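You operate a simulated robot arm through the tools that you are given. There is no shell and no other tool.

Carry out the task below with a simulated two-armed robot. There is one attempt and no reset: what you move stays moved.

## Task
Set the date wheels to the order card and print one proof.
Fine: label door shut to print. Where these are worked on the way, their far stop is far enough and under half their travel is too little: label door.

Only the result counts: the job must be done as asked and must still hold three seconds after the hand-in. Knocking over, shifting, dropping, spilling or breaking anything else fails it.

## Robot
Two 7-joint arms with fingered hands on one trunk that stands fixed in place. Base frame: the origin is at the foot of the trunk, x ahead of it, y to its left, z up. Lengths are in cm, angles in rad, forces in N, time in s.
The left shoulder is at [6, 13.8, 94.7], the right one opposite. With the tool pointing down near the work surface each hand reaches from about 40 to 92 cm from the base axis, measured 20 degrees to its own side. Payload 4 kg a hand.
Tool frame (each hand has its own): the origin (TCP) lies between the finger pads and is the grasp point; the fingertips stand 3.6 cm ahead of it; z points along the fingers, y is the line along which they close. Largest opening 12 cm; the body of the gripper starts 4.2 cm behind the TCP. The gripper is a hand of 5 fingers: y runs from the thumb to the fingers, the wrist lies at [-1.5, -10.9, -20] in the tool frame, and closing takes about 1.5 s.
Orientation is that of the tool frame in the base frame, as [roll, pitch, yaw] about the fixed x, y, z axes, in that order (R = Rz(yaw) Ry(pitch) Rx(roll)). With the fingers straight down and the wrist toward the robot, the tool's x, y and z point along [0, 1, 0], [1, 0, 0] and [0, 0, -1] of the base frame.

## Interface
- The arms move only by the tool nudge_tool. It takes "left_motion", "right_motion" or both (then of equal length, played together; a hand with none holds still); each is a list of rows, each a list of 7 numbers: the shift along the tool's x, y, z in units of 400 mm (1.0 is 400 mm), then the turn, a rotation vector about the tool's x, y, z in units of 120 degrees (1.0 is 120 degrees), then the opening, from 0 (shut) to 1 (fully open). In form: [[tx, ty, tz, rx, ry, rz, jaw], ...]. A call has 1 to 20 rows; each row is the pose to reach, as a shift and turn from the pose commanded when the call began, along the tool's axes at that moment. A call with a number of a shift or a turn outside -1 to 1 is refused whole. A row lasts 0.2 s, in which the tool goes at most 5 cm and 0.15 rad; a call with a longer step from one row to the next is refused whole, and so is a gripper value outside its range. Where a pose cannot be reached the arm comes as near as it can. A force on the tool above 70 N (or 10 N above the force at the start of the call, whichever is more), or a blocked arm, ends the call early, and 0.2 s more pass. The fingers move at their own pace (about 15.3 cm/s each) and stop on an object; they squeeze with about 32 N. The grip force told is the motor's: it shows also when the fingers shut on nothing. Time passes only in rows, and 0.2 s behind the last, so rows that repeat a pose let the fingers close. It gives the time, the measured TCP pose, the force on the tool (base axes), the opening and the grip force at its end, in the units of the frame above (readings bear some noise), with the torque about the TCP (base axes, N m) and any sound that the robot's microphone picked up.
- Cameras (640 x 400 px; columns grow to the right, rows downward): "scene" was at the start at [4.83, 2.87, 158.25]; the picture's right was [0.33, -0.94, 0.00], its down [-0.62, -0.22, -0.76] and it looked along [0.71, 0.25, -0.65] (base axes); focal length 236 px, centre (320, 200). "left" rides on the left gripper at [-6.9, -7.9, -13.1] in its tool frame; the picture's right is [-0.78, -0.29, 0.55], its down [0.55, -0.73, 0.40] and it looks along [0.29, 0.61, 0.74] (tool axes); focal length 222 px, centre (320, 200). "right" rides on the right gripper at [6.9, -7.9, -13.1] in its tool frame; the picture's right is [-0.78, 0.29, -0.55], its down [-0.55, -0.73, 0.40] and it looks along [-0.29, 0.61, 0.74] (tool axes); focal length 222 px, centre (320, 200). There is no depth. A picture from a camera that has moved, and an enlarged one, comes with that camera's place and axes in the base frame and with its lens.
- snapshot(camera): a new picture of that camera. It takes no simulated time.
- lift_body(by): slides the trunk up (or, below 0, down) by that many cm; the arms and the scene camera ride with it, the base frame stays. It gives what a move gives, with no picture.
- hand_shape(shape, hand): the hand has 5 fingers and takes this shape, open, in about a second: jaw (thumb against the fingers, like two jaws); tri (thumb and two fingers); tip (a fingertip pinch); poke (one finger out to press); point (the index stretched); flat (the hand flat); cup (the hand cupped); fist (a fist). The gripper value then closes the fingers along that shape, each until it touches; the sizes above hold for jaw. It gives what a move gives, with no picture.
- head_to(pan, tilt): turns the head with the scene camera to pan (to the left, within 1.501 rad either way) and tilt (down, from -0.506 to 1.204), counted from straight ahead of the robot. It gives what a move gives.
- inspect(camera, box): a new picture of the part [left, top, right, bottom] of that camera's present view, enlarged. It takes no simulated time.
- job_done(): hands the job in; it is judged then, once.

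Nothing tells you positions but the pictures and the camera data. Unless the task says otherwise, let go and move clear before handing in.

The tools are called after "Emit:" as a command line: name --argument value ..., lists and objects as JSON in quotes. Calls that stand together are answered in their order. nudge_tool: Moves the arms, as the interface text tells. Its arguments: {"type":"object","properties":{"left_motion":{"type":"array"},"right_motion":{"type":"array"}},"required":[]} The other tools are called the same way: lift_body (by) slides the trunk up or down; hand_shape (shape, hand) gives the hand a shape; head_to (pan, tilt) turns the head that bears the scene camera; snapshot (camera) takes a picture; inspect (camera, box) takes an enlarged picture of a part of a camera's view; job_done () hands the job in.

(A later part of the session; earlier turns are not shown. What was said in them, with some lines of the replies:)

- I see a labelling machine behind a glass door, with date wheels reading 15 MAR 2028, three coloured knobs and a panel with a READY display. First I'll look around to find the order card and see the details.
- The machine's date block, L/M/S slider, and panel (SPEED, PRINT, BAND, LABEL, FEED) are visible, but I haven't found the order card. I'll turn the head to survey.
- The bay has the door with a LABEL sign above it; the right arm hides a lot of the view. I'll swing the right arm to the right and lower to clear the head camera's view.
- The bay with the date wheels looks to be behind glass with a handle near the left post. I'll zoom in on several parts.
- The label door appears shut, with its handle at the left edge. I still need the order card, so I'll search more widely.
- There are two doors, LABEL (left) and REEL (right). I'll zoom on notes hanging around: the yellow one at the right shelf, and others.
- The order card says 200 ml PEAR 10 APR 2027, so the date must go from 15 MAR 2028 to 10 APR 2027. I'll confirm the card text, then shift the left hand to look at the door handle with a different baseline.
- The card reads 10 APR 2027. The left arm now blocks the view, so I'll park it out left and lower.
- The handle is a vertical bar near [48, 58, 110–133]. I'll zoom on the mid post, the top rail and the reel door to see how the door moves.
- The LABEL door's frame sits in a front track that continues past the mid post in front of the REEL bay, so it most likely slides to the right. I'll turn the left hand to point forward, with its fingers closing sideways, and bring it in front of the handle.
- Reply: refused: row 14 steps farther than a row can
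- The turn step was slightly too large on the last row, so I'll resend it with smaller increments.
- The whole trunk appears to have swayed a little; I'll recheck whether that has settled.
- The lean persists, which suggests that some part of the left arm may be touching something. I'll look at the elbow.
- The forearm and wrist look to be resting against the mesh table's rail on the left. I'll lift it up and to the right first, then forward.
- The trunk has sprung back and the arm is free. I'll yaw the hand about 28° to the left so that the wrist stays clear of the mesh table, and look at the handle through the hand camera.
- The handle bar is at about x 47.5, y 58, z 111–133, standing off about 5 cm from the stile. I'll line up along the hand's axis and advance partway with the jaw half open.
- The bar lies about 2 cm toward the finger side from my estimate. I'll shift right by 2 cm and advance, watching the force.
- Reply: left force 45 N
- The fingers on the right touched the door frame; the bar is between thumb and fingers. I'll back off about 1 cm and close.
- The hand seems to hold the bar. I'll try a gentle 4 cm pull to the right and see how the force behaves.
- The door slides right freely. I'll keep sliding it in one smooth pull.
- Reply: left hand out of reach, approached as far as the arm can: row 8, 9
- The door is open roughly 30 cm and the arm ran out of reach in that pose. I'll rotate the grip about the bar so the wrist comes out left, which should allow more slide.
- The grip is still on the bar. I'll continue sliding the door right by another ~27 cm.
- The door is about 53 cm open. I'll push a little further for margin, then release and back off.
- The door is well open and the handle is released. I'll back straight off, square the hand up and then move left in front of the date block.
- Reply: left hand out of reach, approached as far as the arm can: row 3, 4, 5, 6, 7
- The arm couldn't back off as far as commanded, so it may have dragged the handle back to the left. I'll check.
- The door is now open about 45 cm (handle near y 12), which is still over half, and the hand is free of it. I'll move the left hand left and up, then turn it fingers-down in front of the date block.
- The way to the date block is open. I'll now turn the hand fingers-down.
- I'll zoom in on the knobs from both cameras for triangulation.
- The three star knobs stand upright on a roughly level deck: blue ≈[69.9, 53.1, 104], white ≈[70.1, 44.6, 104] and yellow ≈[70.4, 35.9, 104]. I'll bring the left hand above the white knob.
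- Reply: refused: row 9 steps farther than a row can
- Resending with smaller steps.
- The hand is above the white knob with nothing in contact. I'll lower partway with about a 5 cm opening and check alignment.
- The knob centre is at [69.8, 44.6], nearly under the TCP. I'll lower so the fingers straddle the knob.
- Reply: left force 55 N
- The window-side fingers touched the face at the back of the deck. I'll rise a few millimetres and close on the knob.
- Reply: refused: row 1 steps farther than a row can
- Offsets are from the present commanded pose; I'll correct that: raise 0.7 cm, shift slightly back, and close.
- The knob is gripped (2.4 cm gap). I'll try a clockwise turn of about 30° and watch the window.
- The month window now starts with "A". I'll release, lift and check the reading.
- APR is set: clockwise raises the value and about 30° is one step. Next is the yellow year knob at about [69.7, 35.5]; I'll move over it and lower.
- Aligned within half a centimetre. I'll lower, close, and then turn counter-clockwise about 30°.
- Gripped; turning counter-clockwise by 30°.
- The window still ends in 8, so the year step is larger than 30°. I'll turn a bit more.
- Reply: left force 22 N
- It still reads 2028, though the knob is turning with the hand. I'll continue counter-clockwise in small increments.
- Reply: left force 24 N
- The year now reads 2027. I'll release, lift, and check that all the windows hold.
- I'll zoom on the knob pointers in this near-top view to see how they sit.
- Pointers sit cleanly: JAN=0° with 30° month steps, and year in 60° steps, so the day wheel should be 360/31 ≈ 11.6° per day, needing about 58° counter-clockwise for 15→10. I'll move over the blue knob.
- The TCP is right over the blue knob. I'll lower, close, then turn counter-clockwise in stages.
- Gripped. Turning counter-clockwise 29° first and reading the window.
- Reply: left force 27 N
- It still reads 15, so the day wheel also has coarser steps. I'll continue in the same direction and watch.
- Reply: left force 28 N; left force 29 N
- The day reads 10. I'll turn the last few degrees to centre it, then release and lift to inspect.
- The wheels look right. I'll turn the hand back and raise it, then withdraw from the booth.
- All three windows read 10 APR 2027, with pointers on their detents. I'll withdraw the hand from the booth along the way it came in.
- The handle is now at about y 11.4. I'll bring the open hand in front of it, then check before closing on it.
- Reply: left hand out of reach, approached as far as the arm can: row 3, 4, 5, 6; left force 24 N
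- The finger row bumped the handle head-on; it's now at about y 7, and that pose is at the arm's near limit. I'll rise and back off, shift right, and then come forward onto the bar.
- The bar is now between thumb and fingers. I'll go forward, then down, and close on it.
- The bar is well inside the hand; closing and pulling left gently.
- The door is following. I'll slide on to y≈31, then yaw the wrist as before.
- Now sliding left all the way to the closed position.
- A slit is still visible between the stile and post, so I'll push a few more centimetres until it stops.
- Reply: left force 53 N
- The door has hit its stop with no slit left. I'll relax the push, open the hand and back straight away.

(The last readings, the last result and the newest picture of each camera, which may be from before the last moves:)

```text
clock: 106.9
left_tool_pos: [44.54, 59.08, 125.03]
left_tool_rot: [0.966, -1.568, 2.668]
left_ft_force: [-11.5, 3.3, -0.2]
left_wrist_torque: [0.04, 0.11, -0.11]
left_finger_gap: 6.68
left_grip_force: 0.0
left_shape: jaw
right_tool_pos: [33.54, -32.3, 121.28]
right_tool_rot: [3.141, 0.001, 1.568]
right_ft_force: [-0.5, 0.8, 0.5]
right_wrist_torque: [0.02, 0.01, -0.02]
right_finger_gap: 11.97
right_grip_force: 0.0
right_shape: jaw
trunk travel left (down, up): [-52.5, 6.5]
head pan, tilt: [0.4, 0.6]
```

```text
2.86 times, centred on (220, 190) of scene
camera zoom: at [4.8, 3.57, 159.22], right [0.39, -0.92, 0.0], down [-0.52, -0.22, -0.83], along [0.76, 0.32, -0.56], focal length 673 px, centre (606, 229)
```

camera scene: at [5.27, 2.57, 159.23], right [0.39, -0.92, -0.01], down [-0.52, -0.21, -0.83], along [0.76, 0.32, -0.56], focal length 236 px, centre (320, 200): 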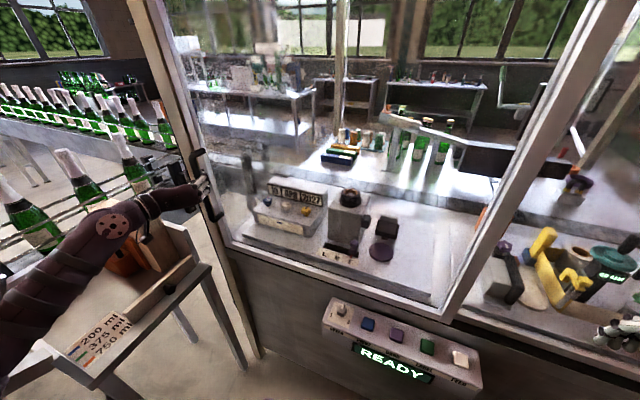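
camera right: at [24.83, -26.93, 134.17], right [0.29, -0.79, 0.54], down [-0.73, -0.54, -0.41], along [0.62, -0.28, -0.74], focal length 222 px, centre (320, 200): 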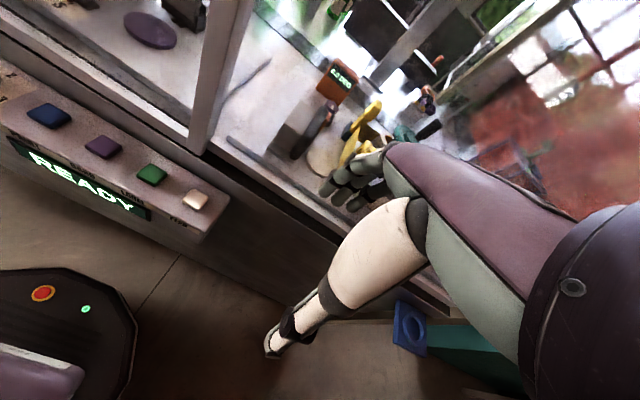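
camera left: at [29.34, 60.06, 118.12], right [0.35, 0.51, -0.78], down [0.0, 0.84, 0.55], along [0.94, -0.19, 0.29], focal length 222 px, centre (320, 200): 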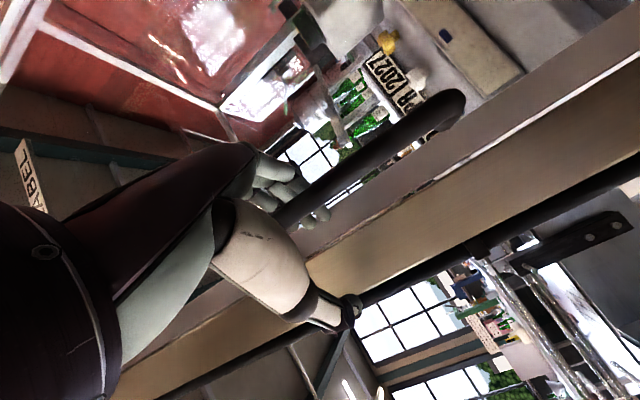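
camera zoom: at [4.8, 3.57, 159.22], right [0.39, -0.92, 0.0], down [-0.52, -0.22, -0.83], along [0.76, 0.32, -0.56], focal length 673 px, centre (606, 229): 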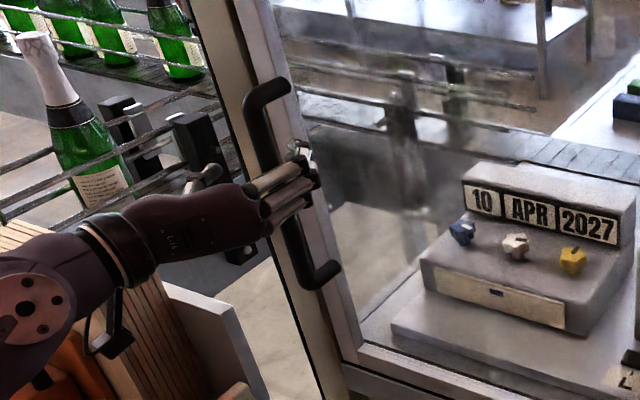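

Now retreating: a centimetre to the right to clear the bar from the fingers, then straight back.

Emit:
nudge_tool --left_motion '[[0, 0.03, -0.02, 0, 0, 0, 0.7], [0, 0.035, -0.06, 0, 0, 0, 0.7], [0, 0.035, -0.12, 0, 0, 0, 0.7], [0, 0.035, -0.2, 0, 0, 0, 0.7], [0, 0.035, -0.28, 0, 0, 0, 0.7]]'

Emit:
snapshot --camera "left"

Emit:
inspect --camera "scene" --box '[140, 120, 300, 260]'

Emit:
snapshot --camera "scene"

```text
clock: 108.1
left_tool_pos: [35.59, 52.58, 124.98]
left_tool_rot: [-1.685, -1.57, -0.97]
left_ft_force: [-1.4, -0.5, 0.0]
left_wrist_torque: [0.04, -0.02, 0.01]
left_finger_gap: 8.37
left_grip_force: 0.1
left_shape: jaw
right_tool_pos: [33.6, -32.44, 121.26]
right_tool_rot: [-3.141, -0.001, 1.57]
right_ft_force: [-0.2, -0.5, 0.2]
right_wrist_torque: [0.0, -0.02, 0.0]
right_finger_gap: 12.02
right_grip_force: 0.0
right_shape: jaw
trunk travel left (down, up): [-52.5, 6.5]
head pan, tilt: [0.4, 0.6]
```

```text
taken
camera left: at [20.26, 53.48, 118.11], right [0.35, 0.51, -0.78], down [0.01, 0.84, 0.55], along [0.94, -0.2, 0.29], focal length 222 px, centre (320, 200)
```

left: 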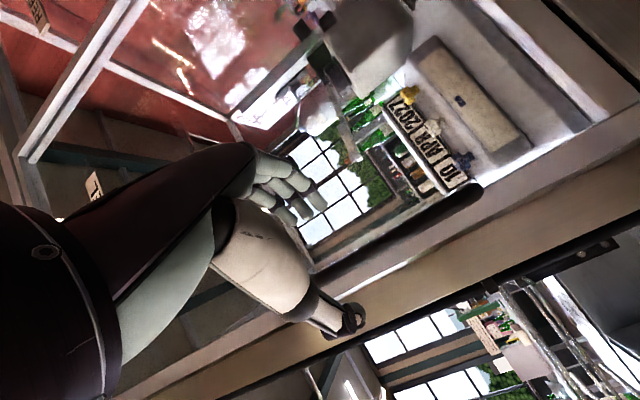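

```text
2.86 times, centred on (220, 190) of scene
camera zoom: at [4.95, 3.44, 159.22], right [0.39, -0.92, 0.0], down [-0.52, -0.22, -0.83], along [0.76, 0.32, -0.56], focal length 673 px, centre (606, 229)
```

zoom: 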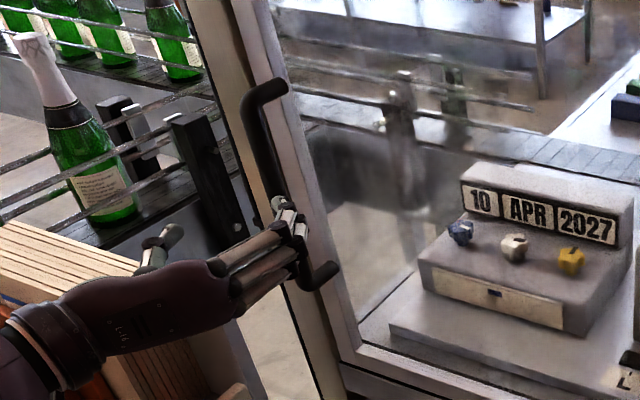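

```text
taken
camera scene: at [4.95, 3.44, 159.22], right [0.39, -0.92, 0.0], down [-0.52, -0.22, -0.83], along [0.76, 0.32, -0.56], focal length 236 px, centre (320, 200)
```

scene: 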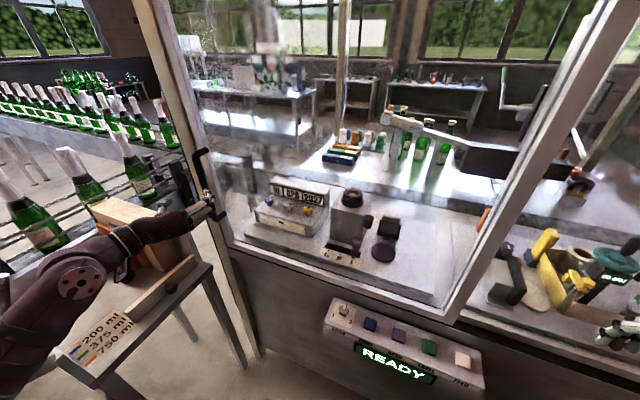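

The door is shut and 10 APR 2027 shows through the glass. Next is the blue PRINT button at about [43.7, 3.8, 91]; I'll shape the right hand into "poke" and look at it.

Emit:
hand_shape --shape "poke" --hand "right"

Emit:
snapshot --camera "right"

Emit:
head_to --pan -0.3 --tilt 0.8

Emit:
snapshot --camera "scene"

```text
clock: 109.0
left_tool_pos: [35.69, 52.59, 125.02]
left_tool_rot: [0.294, -1.57, -2.945]
left_ft_force: [0.3, 0.4, -0.4]
left_wrist_torque: [-0.01, 0.01, -0.01]
left_finger_gap: 8.36
left_grip_force: 0.0
left_shape: jaw
right_tool_pos: [33.71, -32.37, 121.21]
right_tool_rot: [-3.141, 0.0, 1.571]
right_ft_force: [0.7, -0.2, 0.4]
right_wrist_torque: [-0.03, 0.01, -0.01]
right_finger_gap: 0.0
right_grip_force: 0.1
right_shape: poke
trunk travel left (down, up): [-52.5, 6.5]
head pan, tilt: [0.4, 0.6]
```

```text
taken
camera right: at [25.72, -25.4, 134.32], right [0.29, -0.78, 0.55], down [-0.73, -0.55, -0.4], along [0.61, -0.29, -0.74], focal length 222 px, centre (320, 200)
```

right: 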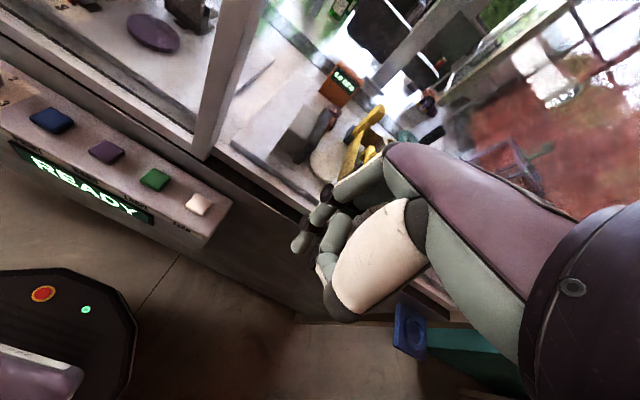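

```text
clock: 110.0
left_tool_pos: [35.66, 52.59, 124.94]
left_tool_rot: [-2.366, -1.569, -0.288]
left_ft_force: [-0.2, -1.0, 0.3]
left_wrist_torque: [0.02, 0.02, 0.05]
left_finger_gap: 8.36
left_grip_force: 0.2
left_shape: jaw
right_tool_pos: [33.62, -32.33, 121.15]
right_tool_rot: [3.14, 0.0, 1.571]
right_ft_force: [-0.4, -0.6, -0.1]
right_wrist_torque: [0.02, -0.03, -0.01]
right_finger_gap: 0.0
right_grip_force: 0.0
right_shape: poke
trunk travel left (down, up): [-52.5, 6.5]
head pan, tilt: [-0.3, 0.799]
```

```text
taken
camera scene: at [4.58, -2.33, 157.53], right [-0.29, -0.96, 0.0], down [-0.68, 0.21, -0.7], along [0.67, -0.21, -0.72], focal length 236 px, centre (320, 200)
```

scene: 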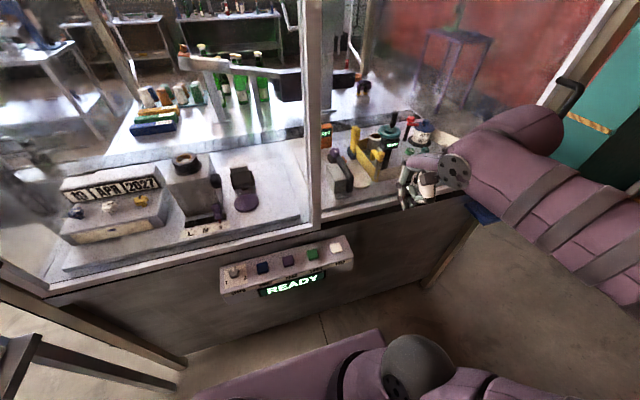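

The poke finger's tip lies about where the jaw tips were. I'll move the right hand above the panel, yawing so the wrist lies to the right and stays clear of the door.

Emit:
nudge_tool --right_motion '[[0.06, 0.0, 0.0, 0, 0, -0.05, 0], [0.12, 0.0, 0.0, 0, 0, -0.1, 0], [0.18, 0.01, 0.02, 0, 0, -0.15, 0], [0.24, 0.03, 0.04, 0, 0, -0.2, 0], [0.3, 0.05, 0.06, 0, 0, -0.25, 0], [0.36, 0.07, 0.08, 0, 0, -0.3, 0], [0.42, 0.09, 0.1, 0, 0, -0.35, 0], [0.48, 0.11, 0.12, 0, 0, -0.4, 0], [0.54, 0.13, 0.14, 0, 0, -0.45, 0], [0.6, 0.15, 0.17, 0, 0, -0.5, 0], [0.66, 0.17, 0.2, 0, 0, -0.55, 0], [0.72, 0.19, 0.23, 0, 0, -0.6, 0], [0.78, 0.22, 0.26, 0, 0, -0.65, 0], [0.84, 0.25, 0.3, 0, 0, -0.7, 0], [0.8875, 0.2675, 0.33, 0, 0, -0.75, 0]]'

Emit:
snapshot --camera "right"

Emit:
head_to --pan 0.0 --tilt 0.9

Emit:
snapshot --camera "scene"

```text
clock: 113.2
left_tool_pos: [34.84, 52.07, 125.47]
left_tool_rot: [0.089, -1.563, -2.744]
left_ft_force: [1.1, -0.3, 0.4]
left_wrist_torque: [0.01, -0.03, 0.01]
left_finger_gap: 8.39
left_grip_force: 0.0
left_shape: jaw
right_tool_pos: [43.56, 2.82, 108.51]
right_tool_rot: [3.137, 0.01, 3.141]
right_ft_force: [0.0, 0.0, 0.5]
right_wrist_torque: [0.02, -0.03, 0.02]
right_finger_gap: 0.0
right_grip_force: 0.0
right_shape: poke
trunk travel left (down, up): [-52.5, 6.5]
head pan, tilt: [-0.3, 0.799]
```

```text
taken
camera right: at [36.49, -5.18, 121.57], right [0.78, 0.29, 0.56], down [0.55, -0.73, -0.4], along [0.29, 0.62, -0.73], focal length 222 px, centre (320, 200)
```

right: 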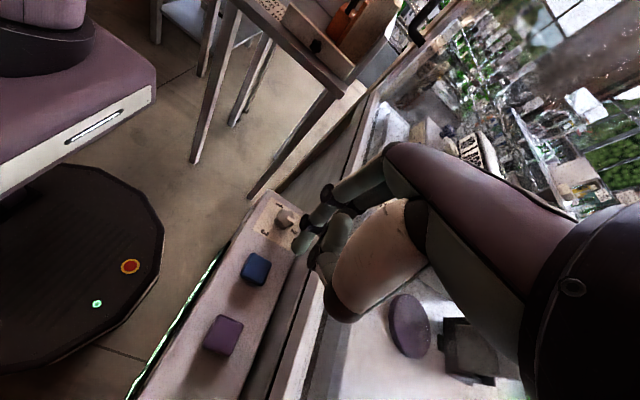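

```text
clock: 114.0
left_tool_pos: [34.8, 52.13, 125.53]
left_tool_rot: [0.078, -1.562, -2.733]
left_ft_force: [-0.6, 0.2, -0.1]
left_wrist_torque: [0.0, 0.03, -0.01]
left_finger_gap: 8.39
left_grip_force: 0.2
left_shape: jaw
right_tool_pos: [43.58, 2.84, 108.5]
right_tool_rot: [3.138, 0.009, 3.139]
right_ft_force: [-0.3, 0.7, 0.2]
right_wrist_torque: [0.03, 0.02, 0.0]
right_finger_gap: 0.0
right_grip_force: 0.1
right_shape: poke
trunk travel left (down, up): [-52.5, 6.5]
head pan, tilt: [0.0, 0.901]
```

```text
taken
camera scene: at [3.3, -0.49, 156.77], right [0.0, -1.0, 0.0], down [-0.78, 0.0, -0.63], along [0.63, 0.0, -0.78], focal length 236 px, centre (320, 200)
```

scene: 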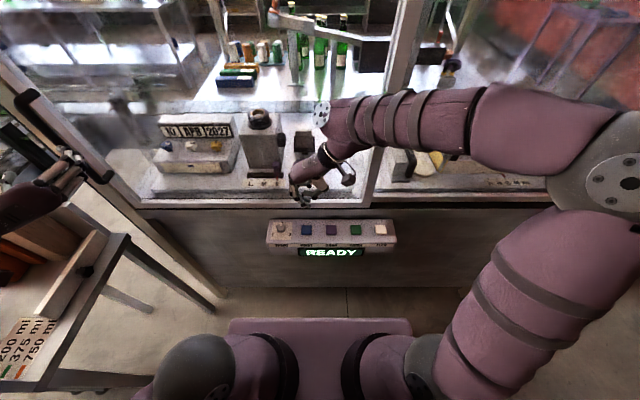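

The trunk has leaned slightly, so the right forearm must be touching the door front. I'll back off and rotate the wrist toward the robot again.

Emit:
nudge_tool --right_motion '[[0.06, -0.02, -0.02, 0, 0, 0.03, 0], [0.12, -0.02, -0.03, 0, 0, 0.08, 0], [0.15, -0.02, -0.04, 0, 0, 0.14, 0], [0.15, -0.02, -0.04, 0, 0, 0.2, 0], [0.15, -0.02, -0.04, 0, 0, 0.26, 0], [0.15, -0.02, -0.04, 0, 0, 0.32, 0], [0.15, -0.02, -0.04, 0, 0, 0.38, 0], [0.15, -0.02, -0.04, 0, 0, 0.44, 0], [0.15, -0.02, -0.04, 0, 0, 0.5, 0], [0.15, -0.01, -0.04, 0, 0, 0.56, 0], [0.15, 0, -0.04, 0, 0, 0.62, 0], [0.15, 0, -0.04, 0, 0, 0.68, 0], [0.15, 0, -0.04, 0, 0, 0.74, 0], [0.15, 0, -0.04, 0, 0, 0.75, 0]]'

Emit:
snapshot --camera "scene"

Emit:
snapshot --camera "right"

```text
clock: 117.0
left_tool_pos: [35.57, 52.58, 125.03]
left_tool_rot: [2.689, -1.569, 0.942]
left_ft_force: [-0.3, -0.7, 0.7]
left_wrist_torque: [-0.02, -0.01, 0.04]
left_finger_gap: 8.36
left_grip_force: 0.0
left_shape: jaw
right_tool_pos: [38.27, 3.26, 109.59]
right_tool_rot: [3.141, 0.0, 1.569]
right_ft_force: [0.7, -0.1, 0.1]
right_wrist_torque: [-0.01, -0.01, -0.01]
right_finger_gap: 0.0
right_grip_force: 0.2
right_shape: poke
trunk travel left (down, up): [-52.5, 6.5]
head pan, tilt: [0.0, 0.901]
```

```text
taken
camera scene: at [4.42, 0.05, 156.73], right [0.0, -1.0, 0.0], down [-0.78, 0.0, -0.62], along [0.62, 0.0, -0.78], focal length 236 px, centre (320, 200)
```

scene: 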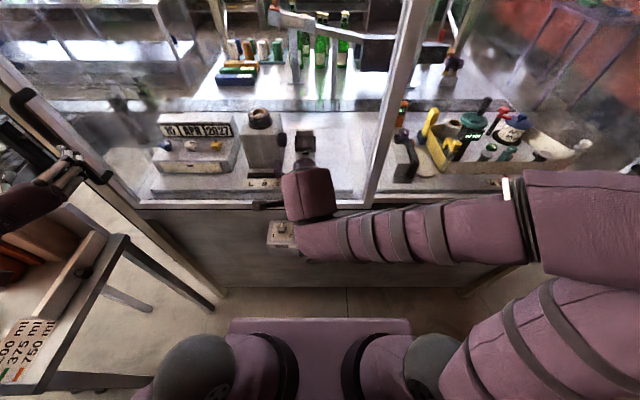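

```text
taken
camera right: at [30.39, 10.11, 122.73], right [0.29, -0.79, 0.55], down [-0.74, -0.55, -0.4], along [0.61, -0.29, -0.74], focal length 222 px, centre (320, 200)
```

right: 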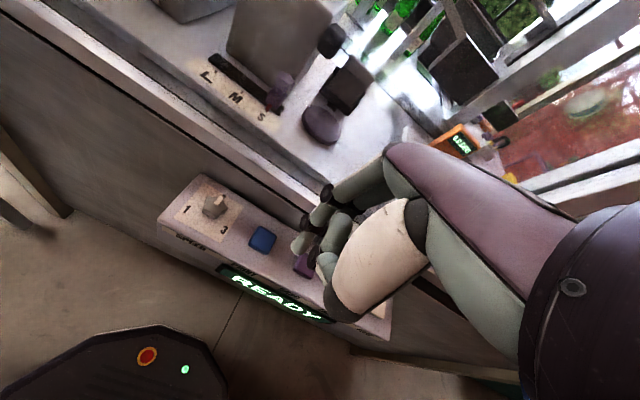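

The arm is free again and the trunk is back. PRINT is at about [43.8, 4.0, 91]. I'll move forward and down to hover the finger just above it.

Emit:
nudge_tool --right_motion '[[0, 0.05, 0.05, 0, 0, 0, 0], [0, 0.105, 0.1, 0, 0, 0, 0], [0, 0.108, 0.16, 0, 0, 0, 0], [0, 0.108, 0.22, 0, 0, 0, 0]]'

Emit:
snapshot --camera "right"

Emit:
inspect --camera "scene" --box '[230, 150, 390, 290]'

Emit:
snapshot --camera "left"

```text
clock: 118.0
left_tool_pos: [35.69, 52.43, 124.98]
left_tool_rot: [1.753, -1.571, 1.875]
left_ft_force: [0.6, -0.4, 0.9]
left_wrist_torque: [-0.04, -0.02, 0.0]
left_finger_gap: 8.38
left_grip_force: 0.1
left_shape: jaw
right_tool_pos: [42.58, 3.19, 100.75]
right_tool_rot: [3.141, -0.001, 1.573]
right_ft_force: [0.5, -0.4, 0.7]
right_wrist_torque: [0.04, 0.01, 0.05]
right_finger_gap: 0.01
right_grip_force: 0.0
right_shape: poke
trunk travel left (down, up): [-52.5, 6.5]
head pan, tilt: [0.0, 0.901]
```

```text
taken
camera right: at [34.67, 10.09, 113.91], right [0.29, -0.79, 0.55], down [-0.73, -0.55, -0.4], along [0.61, -0.29, -0.74], focal length 222 px, centre (320, 200)
```

right: 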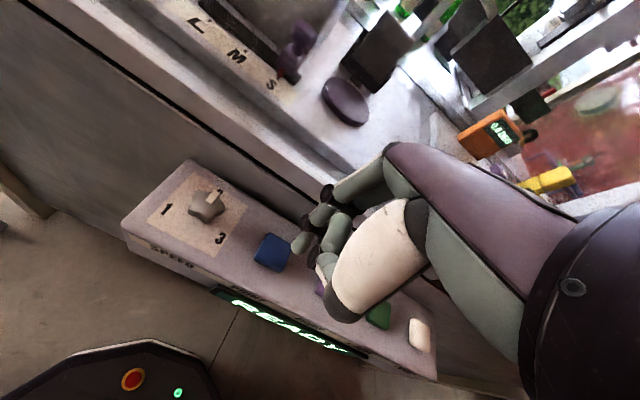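

```text
2.86 times, centred on (310, 220) of scene
camera zoom: at [4.46, 0.06, 156.74], right [0.0, -1.0, 0.0], down [-0.78, 0.0, -0.62], along [0.62, 0.0, -0.78], focal length 673 px, centre (349, 143)
```

zoom: 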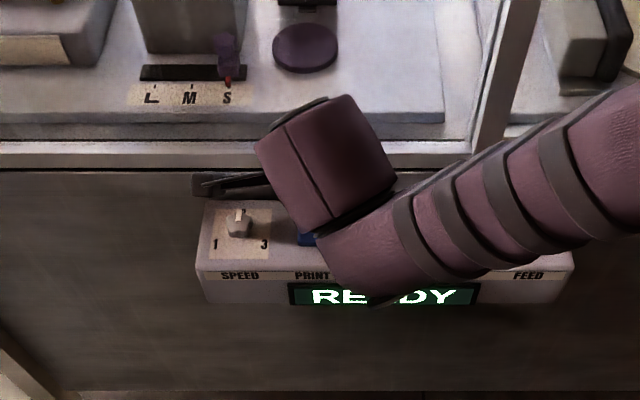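

```text
taken
camera left: at [20.37, 53.54, 118.07], right [0.35, 0.51, -0.78], down [0.01, 0.84, 0.55], along [0.94, -0.2, 0.29], focal length 222 px, centre (320, 200)
```

left: 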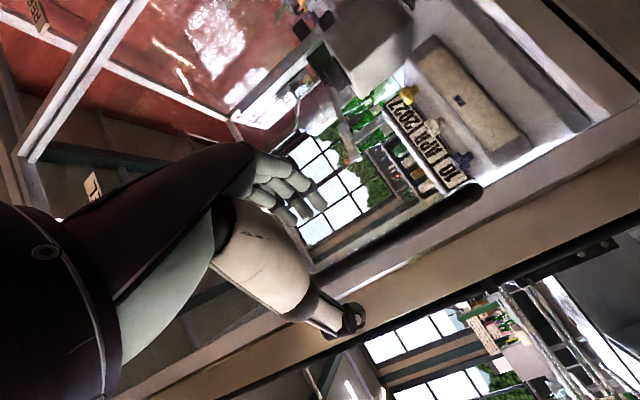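

I'll zoom in to verify the fingertip relative to the button before pressing.

Emit:
inspect --camera "right" --box '[220, 170, 380, 310]'

Emit:
inspect --camera "scene" --box '[270, 200, 350, 260]'

```text
2.86 times, centred on (300, 240) of right
camera zoom: at [34.67, 10.09, 113.91], right [0.29, -0.79, 0.55], down [-0.73, -0.55, -0.4], along [0.61, -0.29, -0.74], focal length 635 px, centre (377, 86)
```

zoom: 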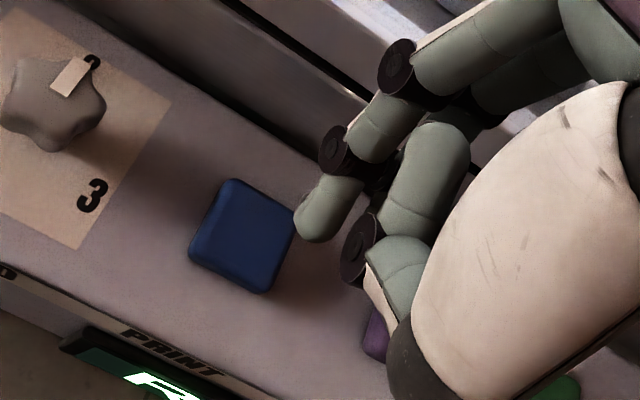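

```text
6.67 times, centred on (310, 230) of scene
camera zoom: at [4.46, 0.06, 156.74], right [0.0, -1.0, 0.0], down [-0.78, 0.0, -0.62], along [0.62, 0.0, -0.78], focal length 1571 px, centre (387, 0)
```

zoom: 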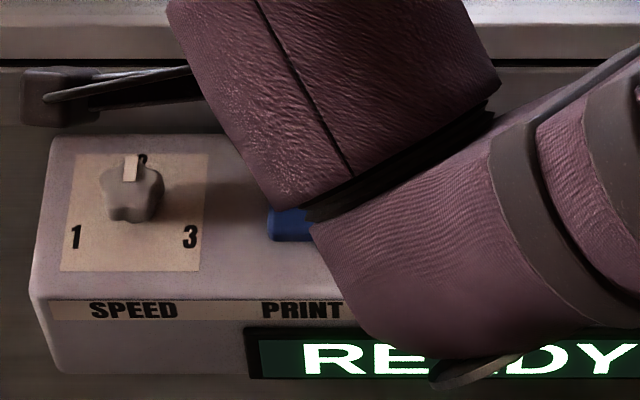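

The tip is about 0.7 cm short in x and 0.5 cm in y. I'll correct that and descend to just above the button.

Emit:
nudge_tool --right_motion '[[0.012, 0.018, 0.02, 0, 0, 0, 0], [0.0125, 0.018, 0.06, 0, 0, 0, 0], [0.0125, 0.018, 0.1, 0, 0, 0, 0], [0.0125, 0.018, 0.115, 0, 0, 0, 0]]'

Emit:
inspect --camera "right" --box '[220, 170, 380, 310]'

```text
clock: 119.0
left_tool_pos: [35.65, 52.67, 124.92]
left_tool_rot: [2.355, -1.569, 1.275]
left_ft_force: [0.2, -0.5, 0.2]
left_wrist_torque: [-0.01, -0.02, -0.01]
left_finger_gap: 8.39
left_grip_force: 0.0
left_shape: jaw
right_tool_pos: [43.36, 3.62, 96.13]
right_tool_rot: [-3.141, -0.001, 1.571]
right_ft_force: [0.1, -0.6, 0.2]
right_wrist_torque: [-0.02, 0.04, -0.02]
right_finger_gap: 0.0
right_grip_force: 0.1
right_shape: poke
trunk travel left (down, up): [-52.5, 6.5]
head pan, tilt: [0.0, 0.901]
```

```text
2.86 times, centred on (300, 240) of right
camera zoom: at [35.42, 10.55, 109.28], right [0.29, -0.79, 0.55], down [-0.74, -0.55, -0.4], along [0.61, -0.29, -0.74], focal length 635 px, centre (377, 86)
```

zoom: 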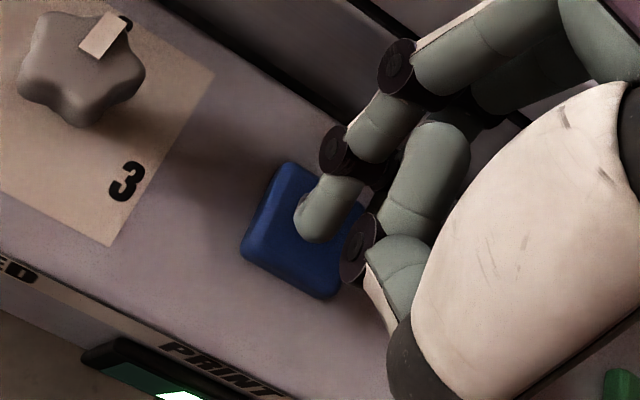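

The fingertip is over the PRINT button. I'll press down slowly and watch for force, sound and display.

Emit:
nudge_tool --right_motion '[[0, 0, 0.01, 0, 0, 0, 0], [0, 0, 0.02, 0, 0, 0, 0], [0, 0, 0.03, 0, 0, 0, 0]]'

Emit:
inspect --camera "right" --box '[220, 170, 380, 310]'

Emit:
inspect --camera "scene" --box '[230, 180, 390, 280]'

```text
clock: 119.8
left_tool_pos: [35.67, 52.62, 125.03]
left_tool_rot: [-2.843, -1.57, 0.19]
left_ft_force: [0.2, 0.3, 0.2]
left_wrist_torque: [-0.02, -0.01, 0.01]
left_finger_gap: 8.37
left_grip_force: 0.1
left_shape: jaw
right_tool_pos: [43.3, 3.48, 95.0]
right_tool_rot: [-3.141, 0.002, 1.569]
right_ft_force: [0.3, 0.4, 2.7]
right_wrist_torque: [-0.03, -0.05, 0.01]
right_finger_gap: 0.01
right_grip_force: 0.1
right_shape: poke
trunk travel left (down, up): [-52.5, 6.5]
head pan, tilt: [0.0, 0.901]
heard: click
```

```text
2.86 times, centred on (300, 240) of right
camera zoom: at [35.44, 10.55, 108.11], right [0.29, -0.78, 0.55], down [-0.73, -0.55, -0.4], along [0.61, -0.29, -0.74], focal length 635 px, centre (377, 86)
```

zoom: 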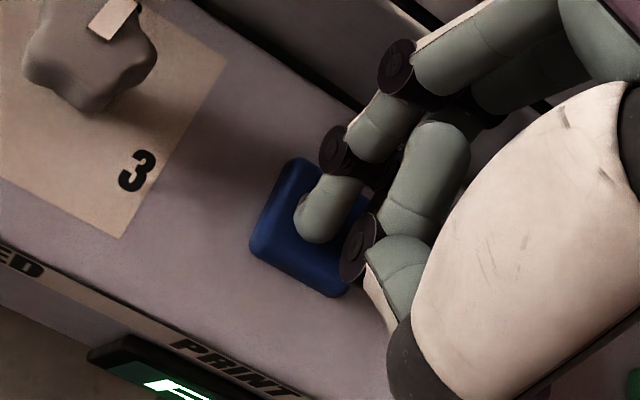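

```text
4.00 times, centred on (310, 230) of scene
camera zoom: at [4.43, 0.05, 156.74], right [0.0, -1.0, 0.0], down [-0.78, 0.0, -0.62], along [0.62, 0.0, -0.78], focal length 942 px, centre (360, 80)
```

zoom: 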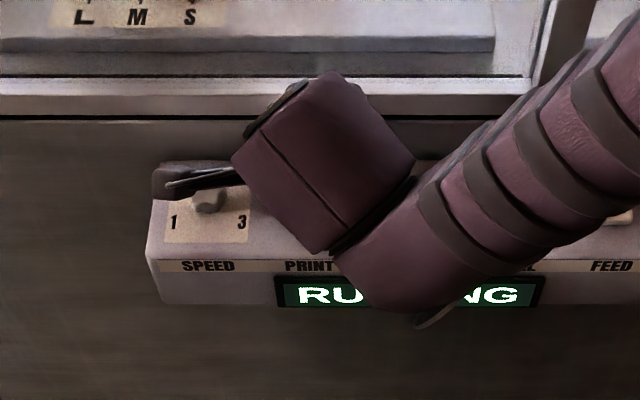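

A click was heard and the display shows RUNNING. I'll lift the finger straight up and back off.

Emit:
nudge_tool --right_motion '[[0, 0, -0.05, 0, 0, 0, 0], [0, 0, -0.12, 0, 0, 0, 0], [0, 0, -0.22, 0, 0, 0, 0], [0, 0, -0.32, 0, 0, 0, 0], [0, -0.08, -0.4, 0, 0, 0, 0]]'

Emit:
snapshot --camera "scene"

Emit:
snapshot --camera "right"

```text
clock: 121.0
left_tool_pos: [35.47, 52.6, 124.93]
left_tool_rot: [0.353, -1.569, -3.007]
left_ft_force: [0.2, -0.3, -0.8]
left_wrist_torque: [0.03, 0.0, 0.02]
left_finger_gap: 8.38
left_grip_force: 0.1
left_shape: jaw
right_tool_pos: [40.11, 3.79, 111.03]
right_tool_rot: [3.14, 0.0, 1.571]
right_ft_force: [0.4, -0.9, -0.6]
right_wrist_torque: [0.02, -0.02, -0.02]
right_finger_gap: 0.0
right_grip_force: 0.2
right_shape: poke
trunk travel left (down, up): [-52.5, 6.5]
head pan, tilt: [0.0, 0.901]
```

```text
taken
camera scene: at [4.28, 0.03, 156.74], right [0.0, -1.0, 0.0], down [-0.78, 0.0, -0.62], along [0.62, 0.0, -0.78], focal length 236 px, centre (320, 200)
```

scene: 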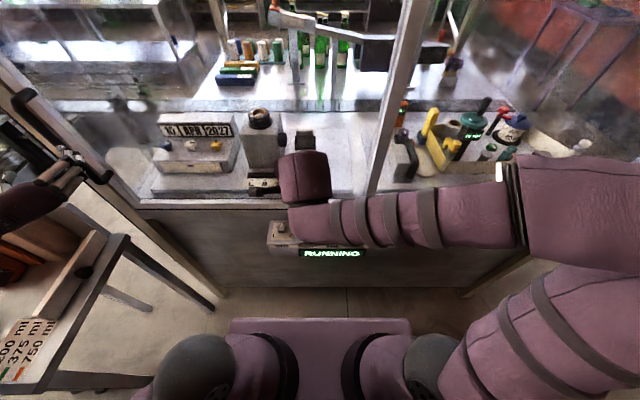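

```text
taken
camera right: at [32.2, 10.66, 124.22], right [0.29, -0.78, 0.55], down [-0.73, -0.55, -0.4], along [0.61, -0.29, -0.74], focal length 222 px, centre (320, 200)
```

right: 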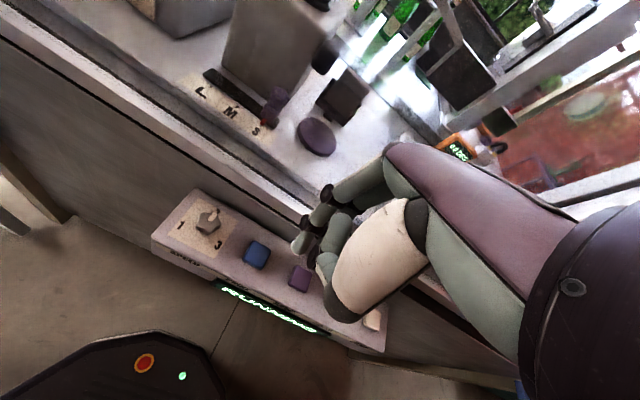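

The machine is running. I'll move the right hand away to its earlier parking spot and watch the display.

Emit:
nudge_tool --right_motion '[[-0.05, -0.06, -0.05, 0, 0, 0, 0], [-0.14, -0.12, -0.1, 0, 0, 0, 0], [-0.24, -0.16, -0.13, 0, 0, 0, 0], [-0.34, -0.16, -0.16, 0, 0, 0, 0], [-0.44, -0.16, -0.19, 0, 0, 0, 0], [-0.54, -0.16, -0.22, 0, 0, 0, 0], [-0.64, -0.16, -0.25, 0, 0, 0, 0], [-0.74, -0.16, -0.25, 0, 0, 0, 0], [-0.84, -0.16, -0.25, 0, 0, 0, 0], [-0.9, -0.16, -0.25, 0, 0, 0, 0]]'

Emit:
head_to --pan 0.3 --tilt 0.7

Emit:
snapshot --camera "scene"

Emit:
inspect --camera "scene" --box '[200, 130, 400, 255]'

Emit:
inspect --camera "scene" --box '[290, 250, 480, 370]'

```text
clock: 123.2
left_tool_pos: [35.62, 52.5, 125.02]
left_tool_rot: [-2.256, -1.569, -0.396]
left_ft_force: [0.3, 0.8, 0.3]
left_wrist_torque: [0.01, 0.0, 0.0]
left_finger_gap: 8.36
left_grip_force: 0.1
left_shape: jaw
right_tool_pos: [33.76, -32.44, 121.01]
right_tool_rot: [3.141, 0.0, 1.57]
right_ft_force: [0.5, -0.3, -0.4]
right_wrist_torque: [-0.01, 0.02, -0.01]
right_finger_gap: 0.0
right_grip_force: 0.0
right_shape: poke
trunk travel left (down, up): [-52.5, 6.5]
head pan, tilt: [0.0, 0.901]
```

```text
clock: 124.0
left_tool_pos: [35.56, 52.49, 124.97]
left_tool_rot: [0.603, -1.57, 3.028]
left_ft_force: [0.4, 0.7, 0.2]
left_wrist_torque: [0.01, 0.0, -0.03]
left_finger_gap: 8.39
left_grip_force: 0.1
left_shape: jaw
right_tool_pos: [33.68, -32.36, 121.0]
right_tool_rot: [3.141, 0.001, 1.571]
right_ft_force: [0.3, -0.1, -0.3]
right_wrist_torque: [-0.01, 0.01, 0.02]
right_finger_gap: 0.02
right_grip_force: 0.0
right_shape: poke
trunk travel left (down, up): [-52.5, 6.5]
head pan, tilt: [0.3, 0.7]
```

```text
taken
camera scene: at [4.98, 2.55, 158.35], right [0.29, -0.96, 0.0], down [-0.62, -0.19, -0.76], along [0.73, 0.23, -0.64], focal length 236 px, centre (320, 200)
```

scene: 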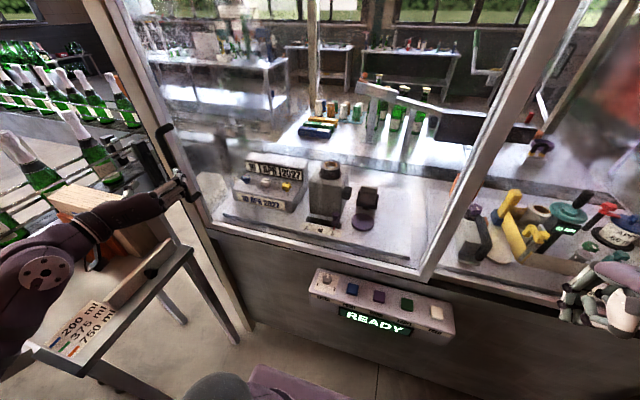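

```text
3.20 times, centred on (300, 192) of scene
camera zoom: at [4.98, 2.55, 158.35], right [0.29, -0.96, 0.0], down [-0.62, -0.19, -0.76], along [0.73, 0.23, -0.64], focal length 754 px, centre (384, 224)
```

zoom: 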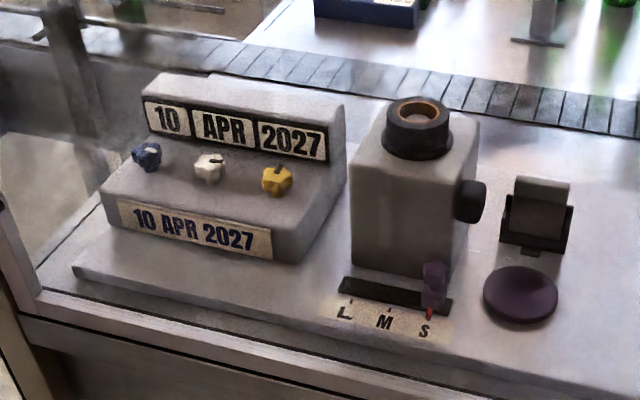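

```text
3.33 times, centred on (385, 310) of scene
camera zoom: at [4.98, 2.55, 158.35], right [0.29, -0.96, 0.0], down [-0.62, -0.19, -0.76], along [0.73, 0.23, -0.64], focal length 785 px, centre (103, -167)
```

zoom: 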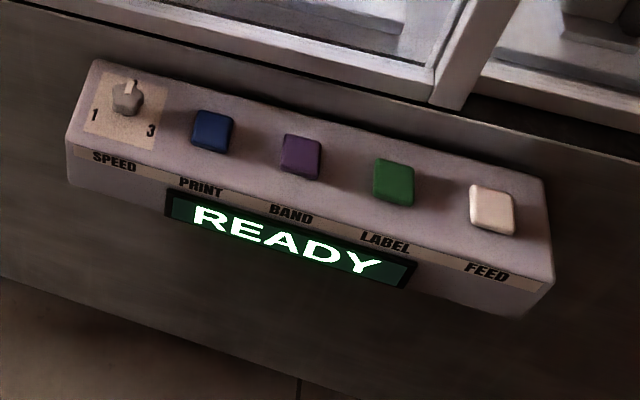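

The proof strip now reads 10 APR 2027 and the panel is back to READY. I'll move the left hand a bit further clear of the door handle, and check nothing on the left was disturbed.

Emit:
nudge_tool --left_motion '[[0.02, 0.05, -0.03, 0, 0, 0, 0.7], [0.04, 0.12, -0.07, 0, 0, 0, 0.7], [0.06, 0.2, -0.12, 0, 0, 0, 0.7]]'

Emit:
head_to --pan 1.0 --tilt 0.6

Emit:
snapshot --camera "scene"

Emit:
head_to --pan 0.6 --tilt 0.4

Emit:
inspect --camera "scene" --box '[180, 120, 340, 320]'

```text
clock: 124.8
left_tool_pos: [35.11, 42.97, 127.46]
left_tool_rot: [-0.005, -1.569, -2.647]
left_ft_force: [-0.1, -0.6, 0.8]
left_wrist_torque: [0.03, -0.03, 0.05]
left_finger_gap: 8.38
left_grip_force: 0.0
left_shape: jaw
right_tool_pos: [33.73, -32.39, 121.0]
right_tool_rot: [-3.141, -0.002, 1.573]
right_ft_force: [-0.8, 0.4, 0.3]
right_wrist_torque: [-0.02, 0.02, -0.02]
right_finger_gap: 0.01
right_grip_force: 0.1
right_shape: poke
trunk travel left (down, up): [-52.5, 6.5]
head pan, tilt: [0.3, 0.7]
```

```text
clock: 125.9
left_tool_pos: [35.14, 43.14, 127.51]
left_tool_rot: [-0.69, -1.571, -1.963]
left_ft_force: [-0.7, 0.5, -0.2]
left_wrist_torque: [-0.02, -0.03, 0.0]
left_finger_gap: 8.35
left_grip_force: 0.1
left_shape: jaw
right_tool_pos: [33.81, -32.38, 120.96]
right_tool_rot: [-3.141, -0.001, 1.572]
right_ft_force: [-0.4, -0.5, 0.2]
right_wrist_torque: [-0.02, 0.0, 0.02]
right_finger_gap: 0.0
right_grip_force: 0.0
right_shape: poke
trunk travel left (down, up): [-52.5, 6.5]
head pan, tilt: [1.0, 0.6]
```

```text
taken
camera scene: at [1.65, 7.47, 159.21], right [0.84, -0.54, 0.0], down [-0.31, -0.48, -0.83], along [0.45, 0.69, -0.56], focal length 236 px, centre (320, 200)
```

scene: 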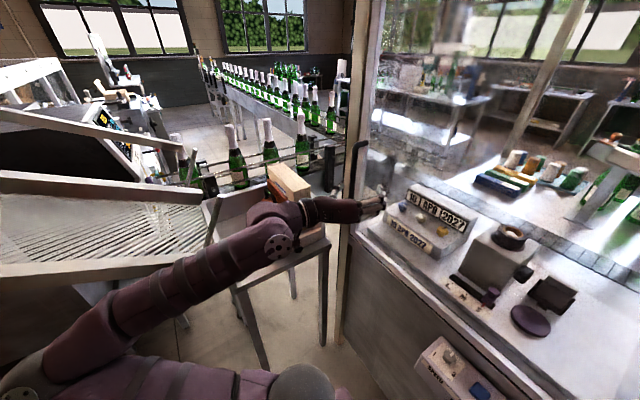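

```text
clock: 126.8
left_tool_pos: [35.07, 43.21, 127.5]
left_tool_rot: [2.195, -1.569, 1.434]
left_ft_force: [0.3, 0.4, 1.1]
left_wrist_torque: [0.0, -0.01, -0.01]
left_finger_gap: 8.39
left_grip_force: 0.0
left_shape: jaw
right_tool_pos: [33.72, -32.38, 121.09]
right_tool_rot: [3.14, -0.001, 1.572]
right_ft_force: [0.2, -1.2, -0.5]
right_wrist_torque: [-0.03, 0.05, 0.01]
right_finger_gap: 0.0
right_grip_force: 0.0
right_shape: poke
trunk travel left (down, up): [-52.5, 6.5]
head pan, tilt: [0.6, 0.4]
```

```text
2.00 times, centred on (260, 220) of scene
camera zoom: at [4.5, 5.28, 161.03], right [0.57, -0.82, 0.0], down [-0.32, -0.22, -0.92], along [0.76, 0.52, -0.39], focal length 471 px, centre (440, 160)
```

zoom: 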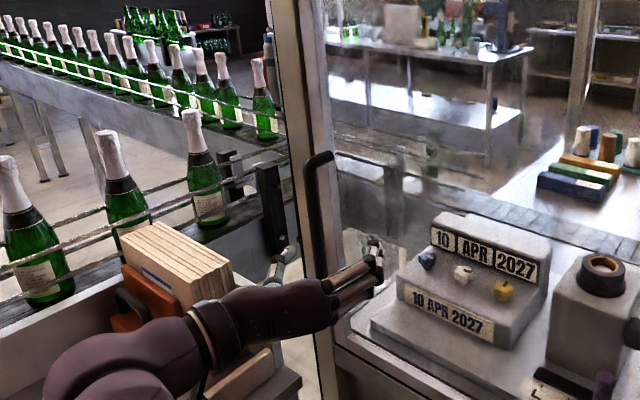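

The date windows and the printed proof both read 10 APR 2027. The label door is back in its original shut position, the panel shows READY, and both hands are clear, so I'm handing in.

Emit:
job_done

```text
The job is handed in.
```

I set the date wheels to 10 APR 2027, as on the order card, and printed one proof. I have handed the job in. The proof strip reads "10 APR 2027", and the panel went from RUNNING back to READY after one press of PRINT.

- **Door:** I slid the label door open well past half its travel to reach the wheels. I pushed it back against its stop before printing, and its handle sits where it did at the start.
- **Unplanned contact:** Each forearm touched something briefly while I was positioning the arms. The left seems to have rested on the rail of the mesh table, and the right seems to have touched the front of the booth. I backed off both times, and later pictures showed nothing moved.
- **Hands:** I released everything and moved both hands clear before handing in.
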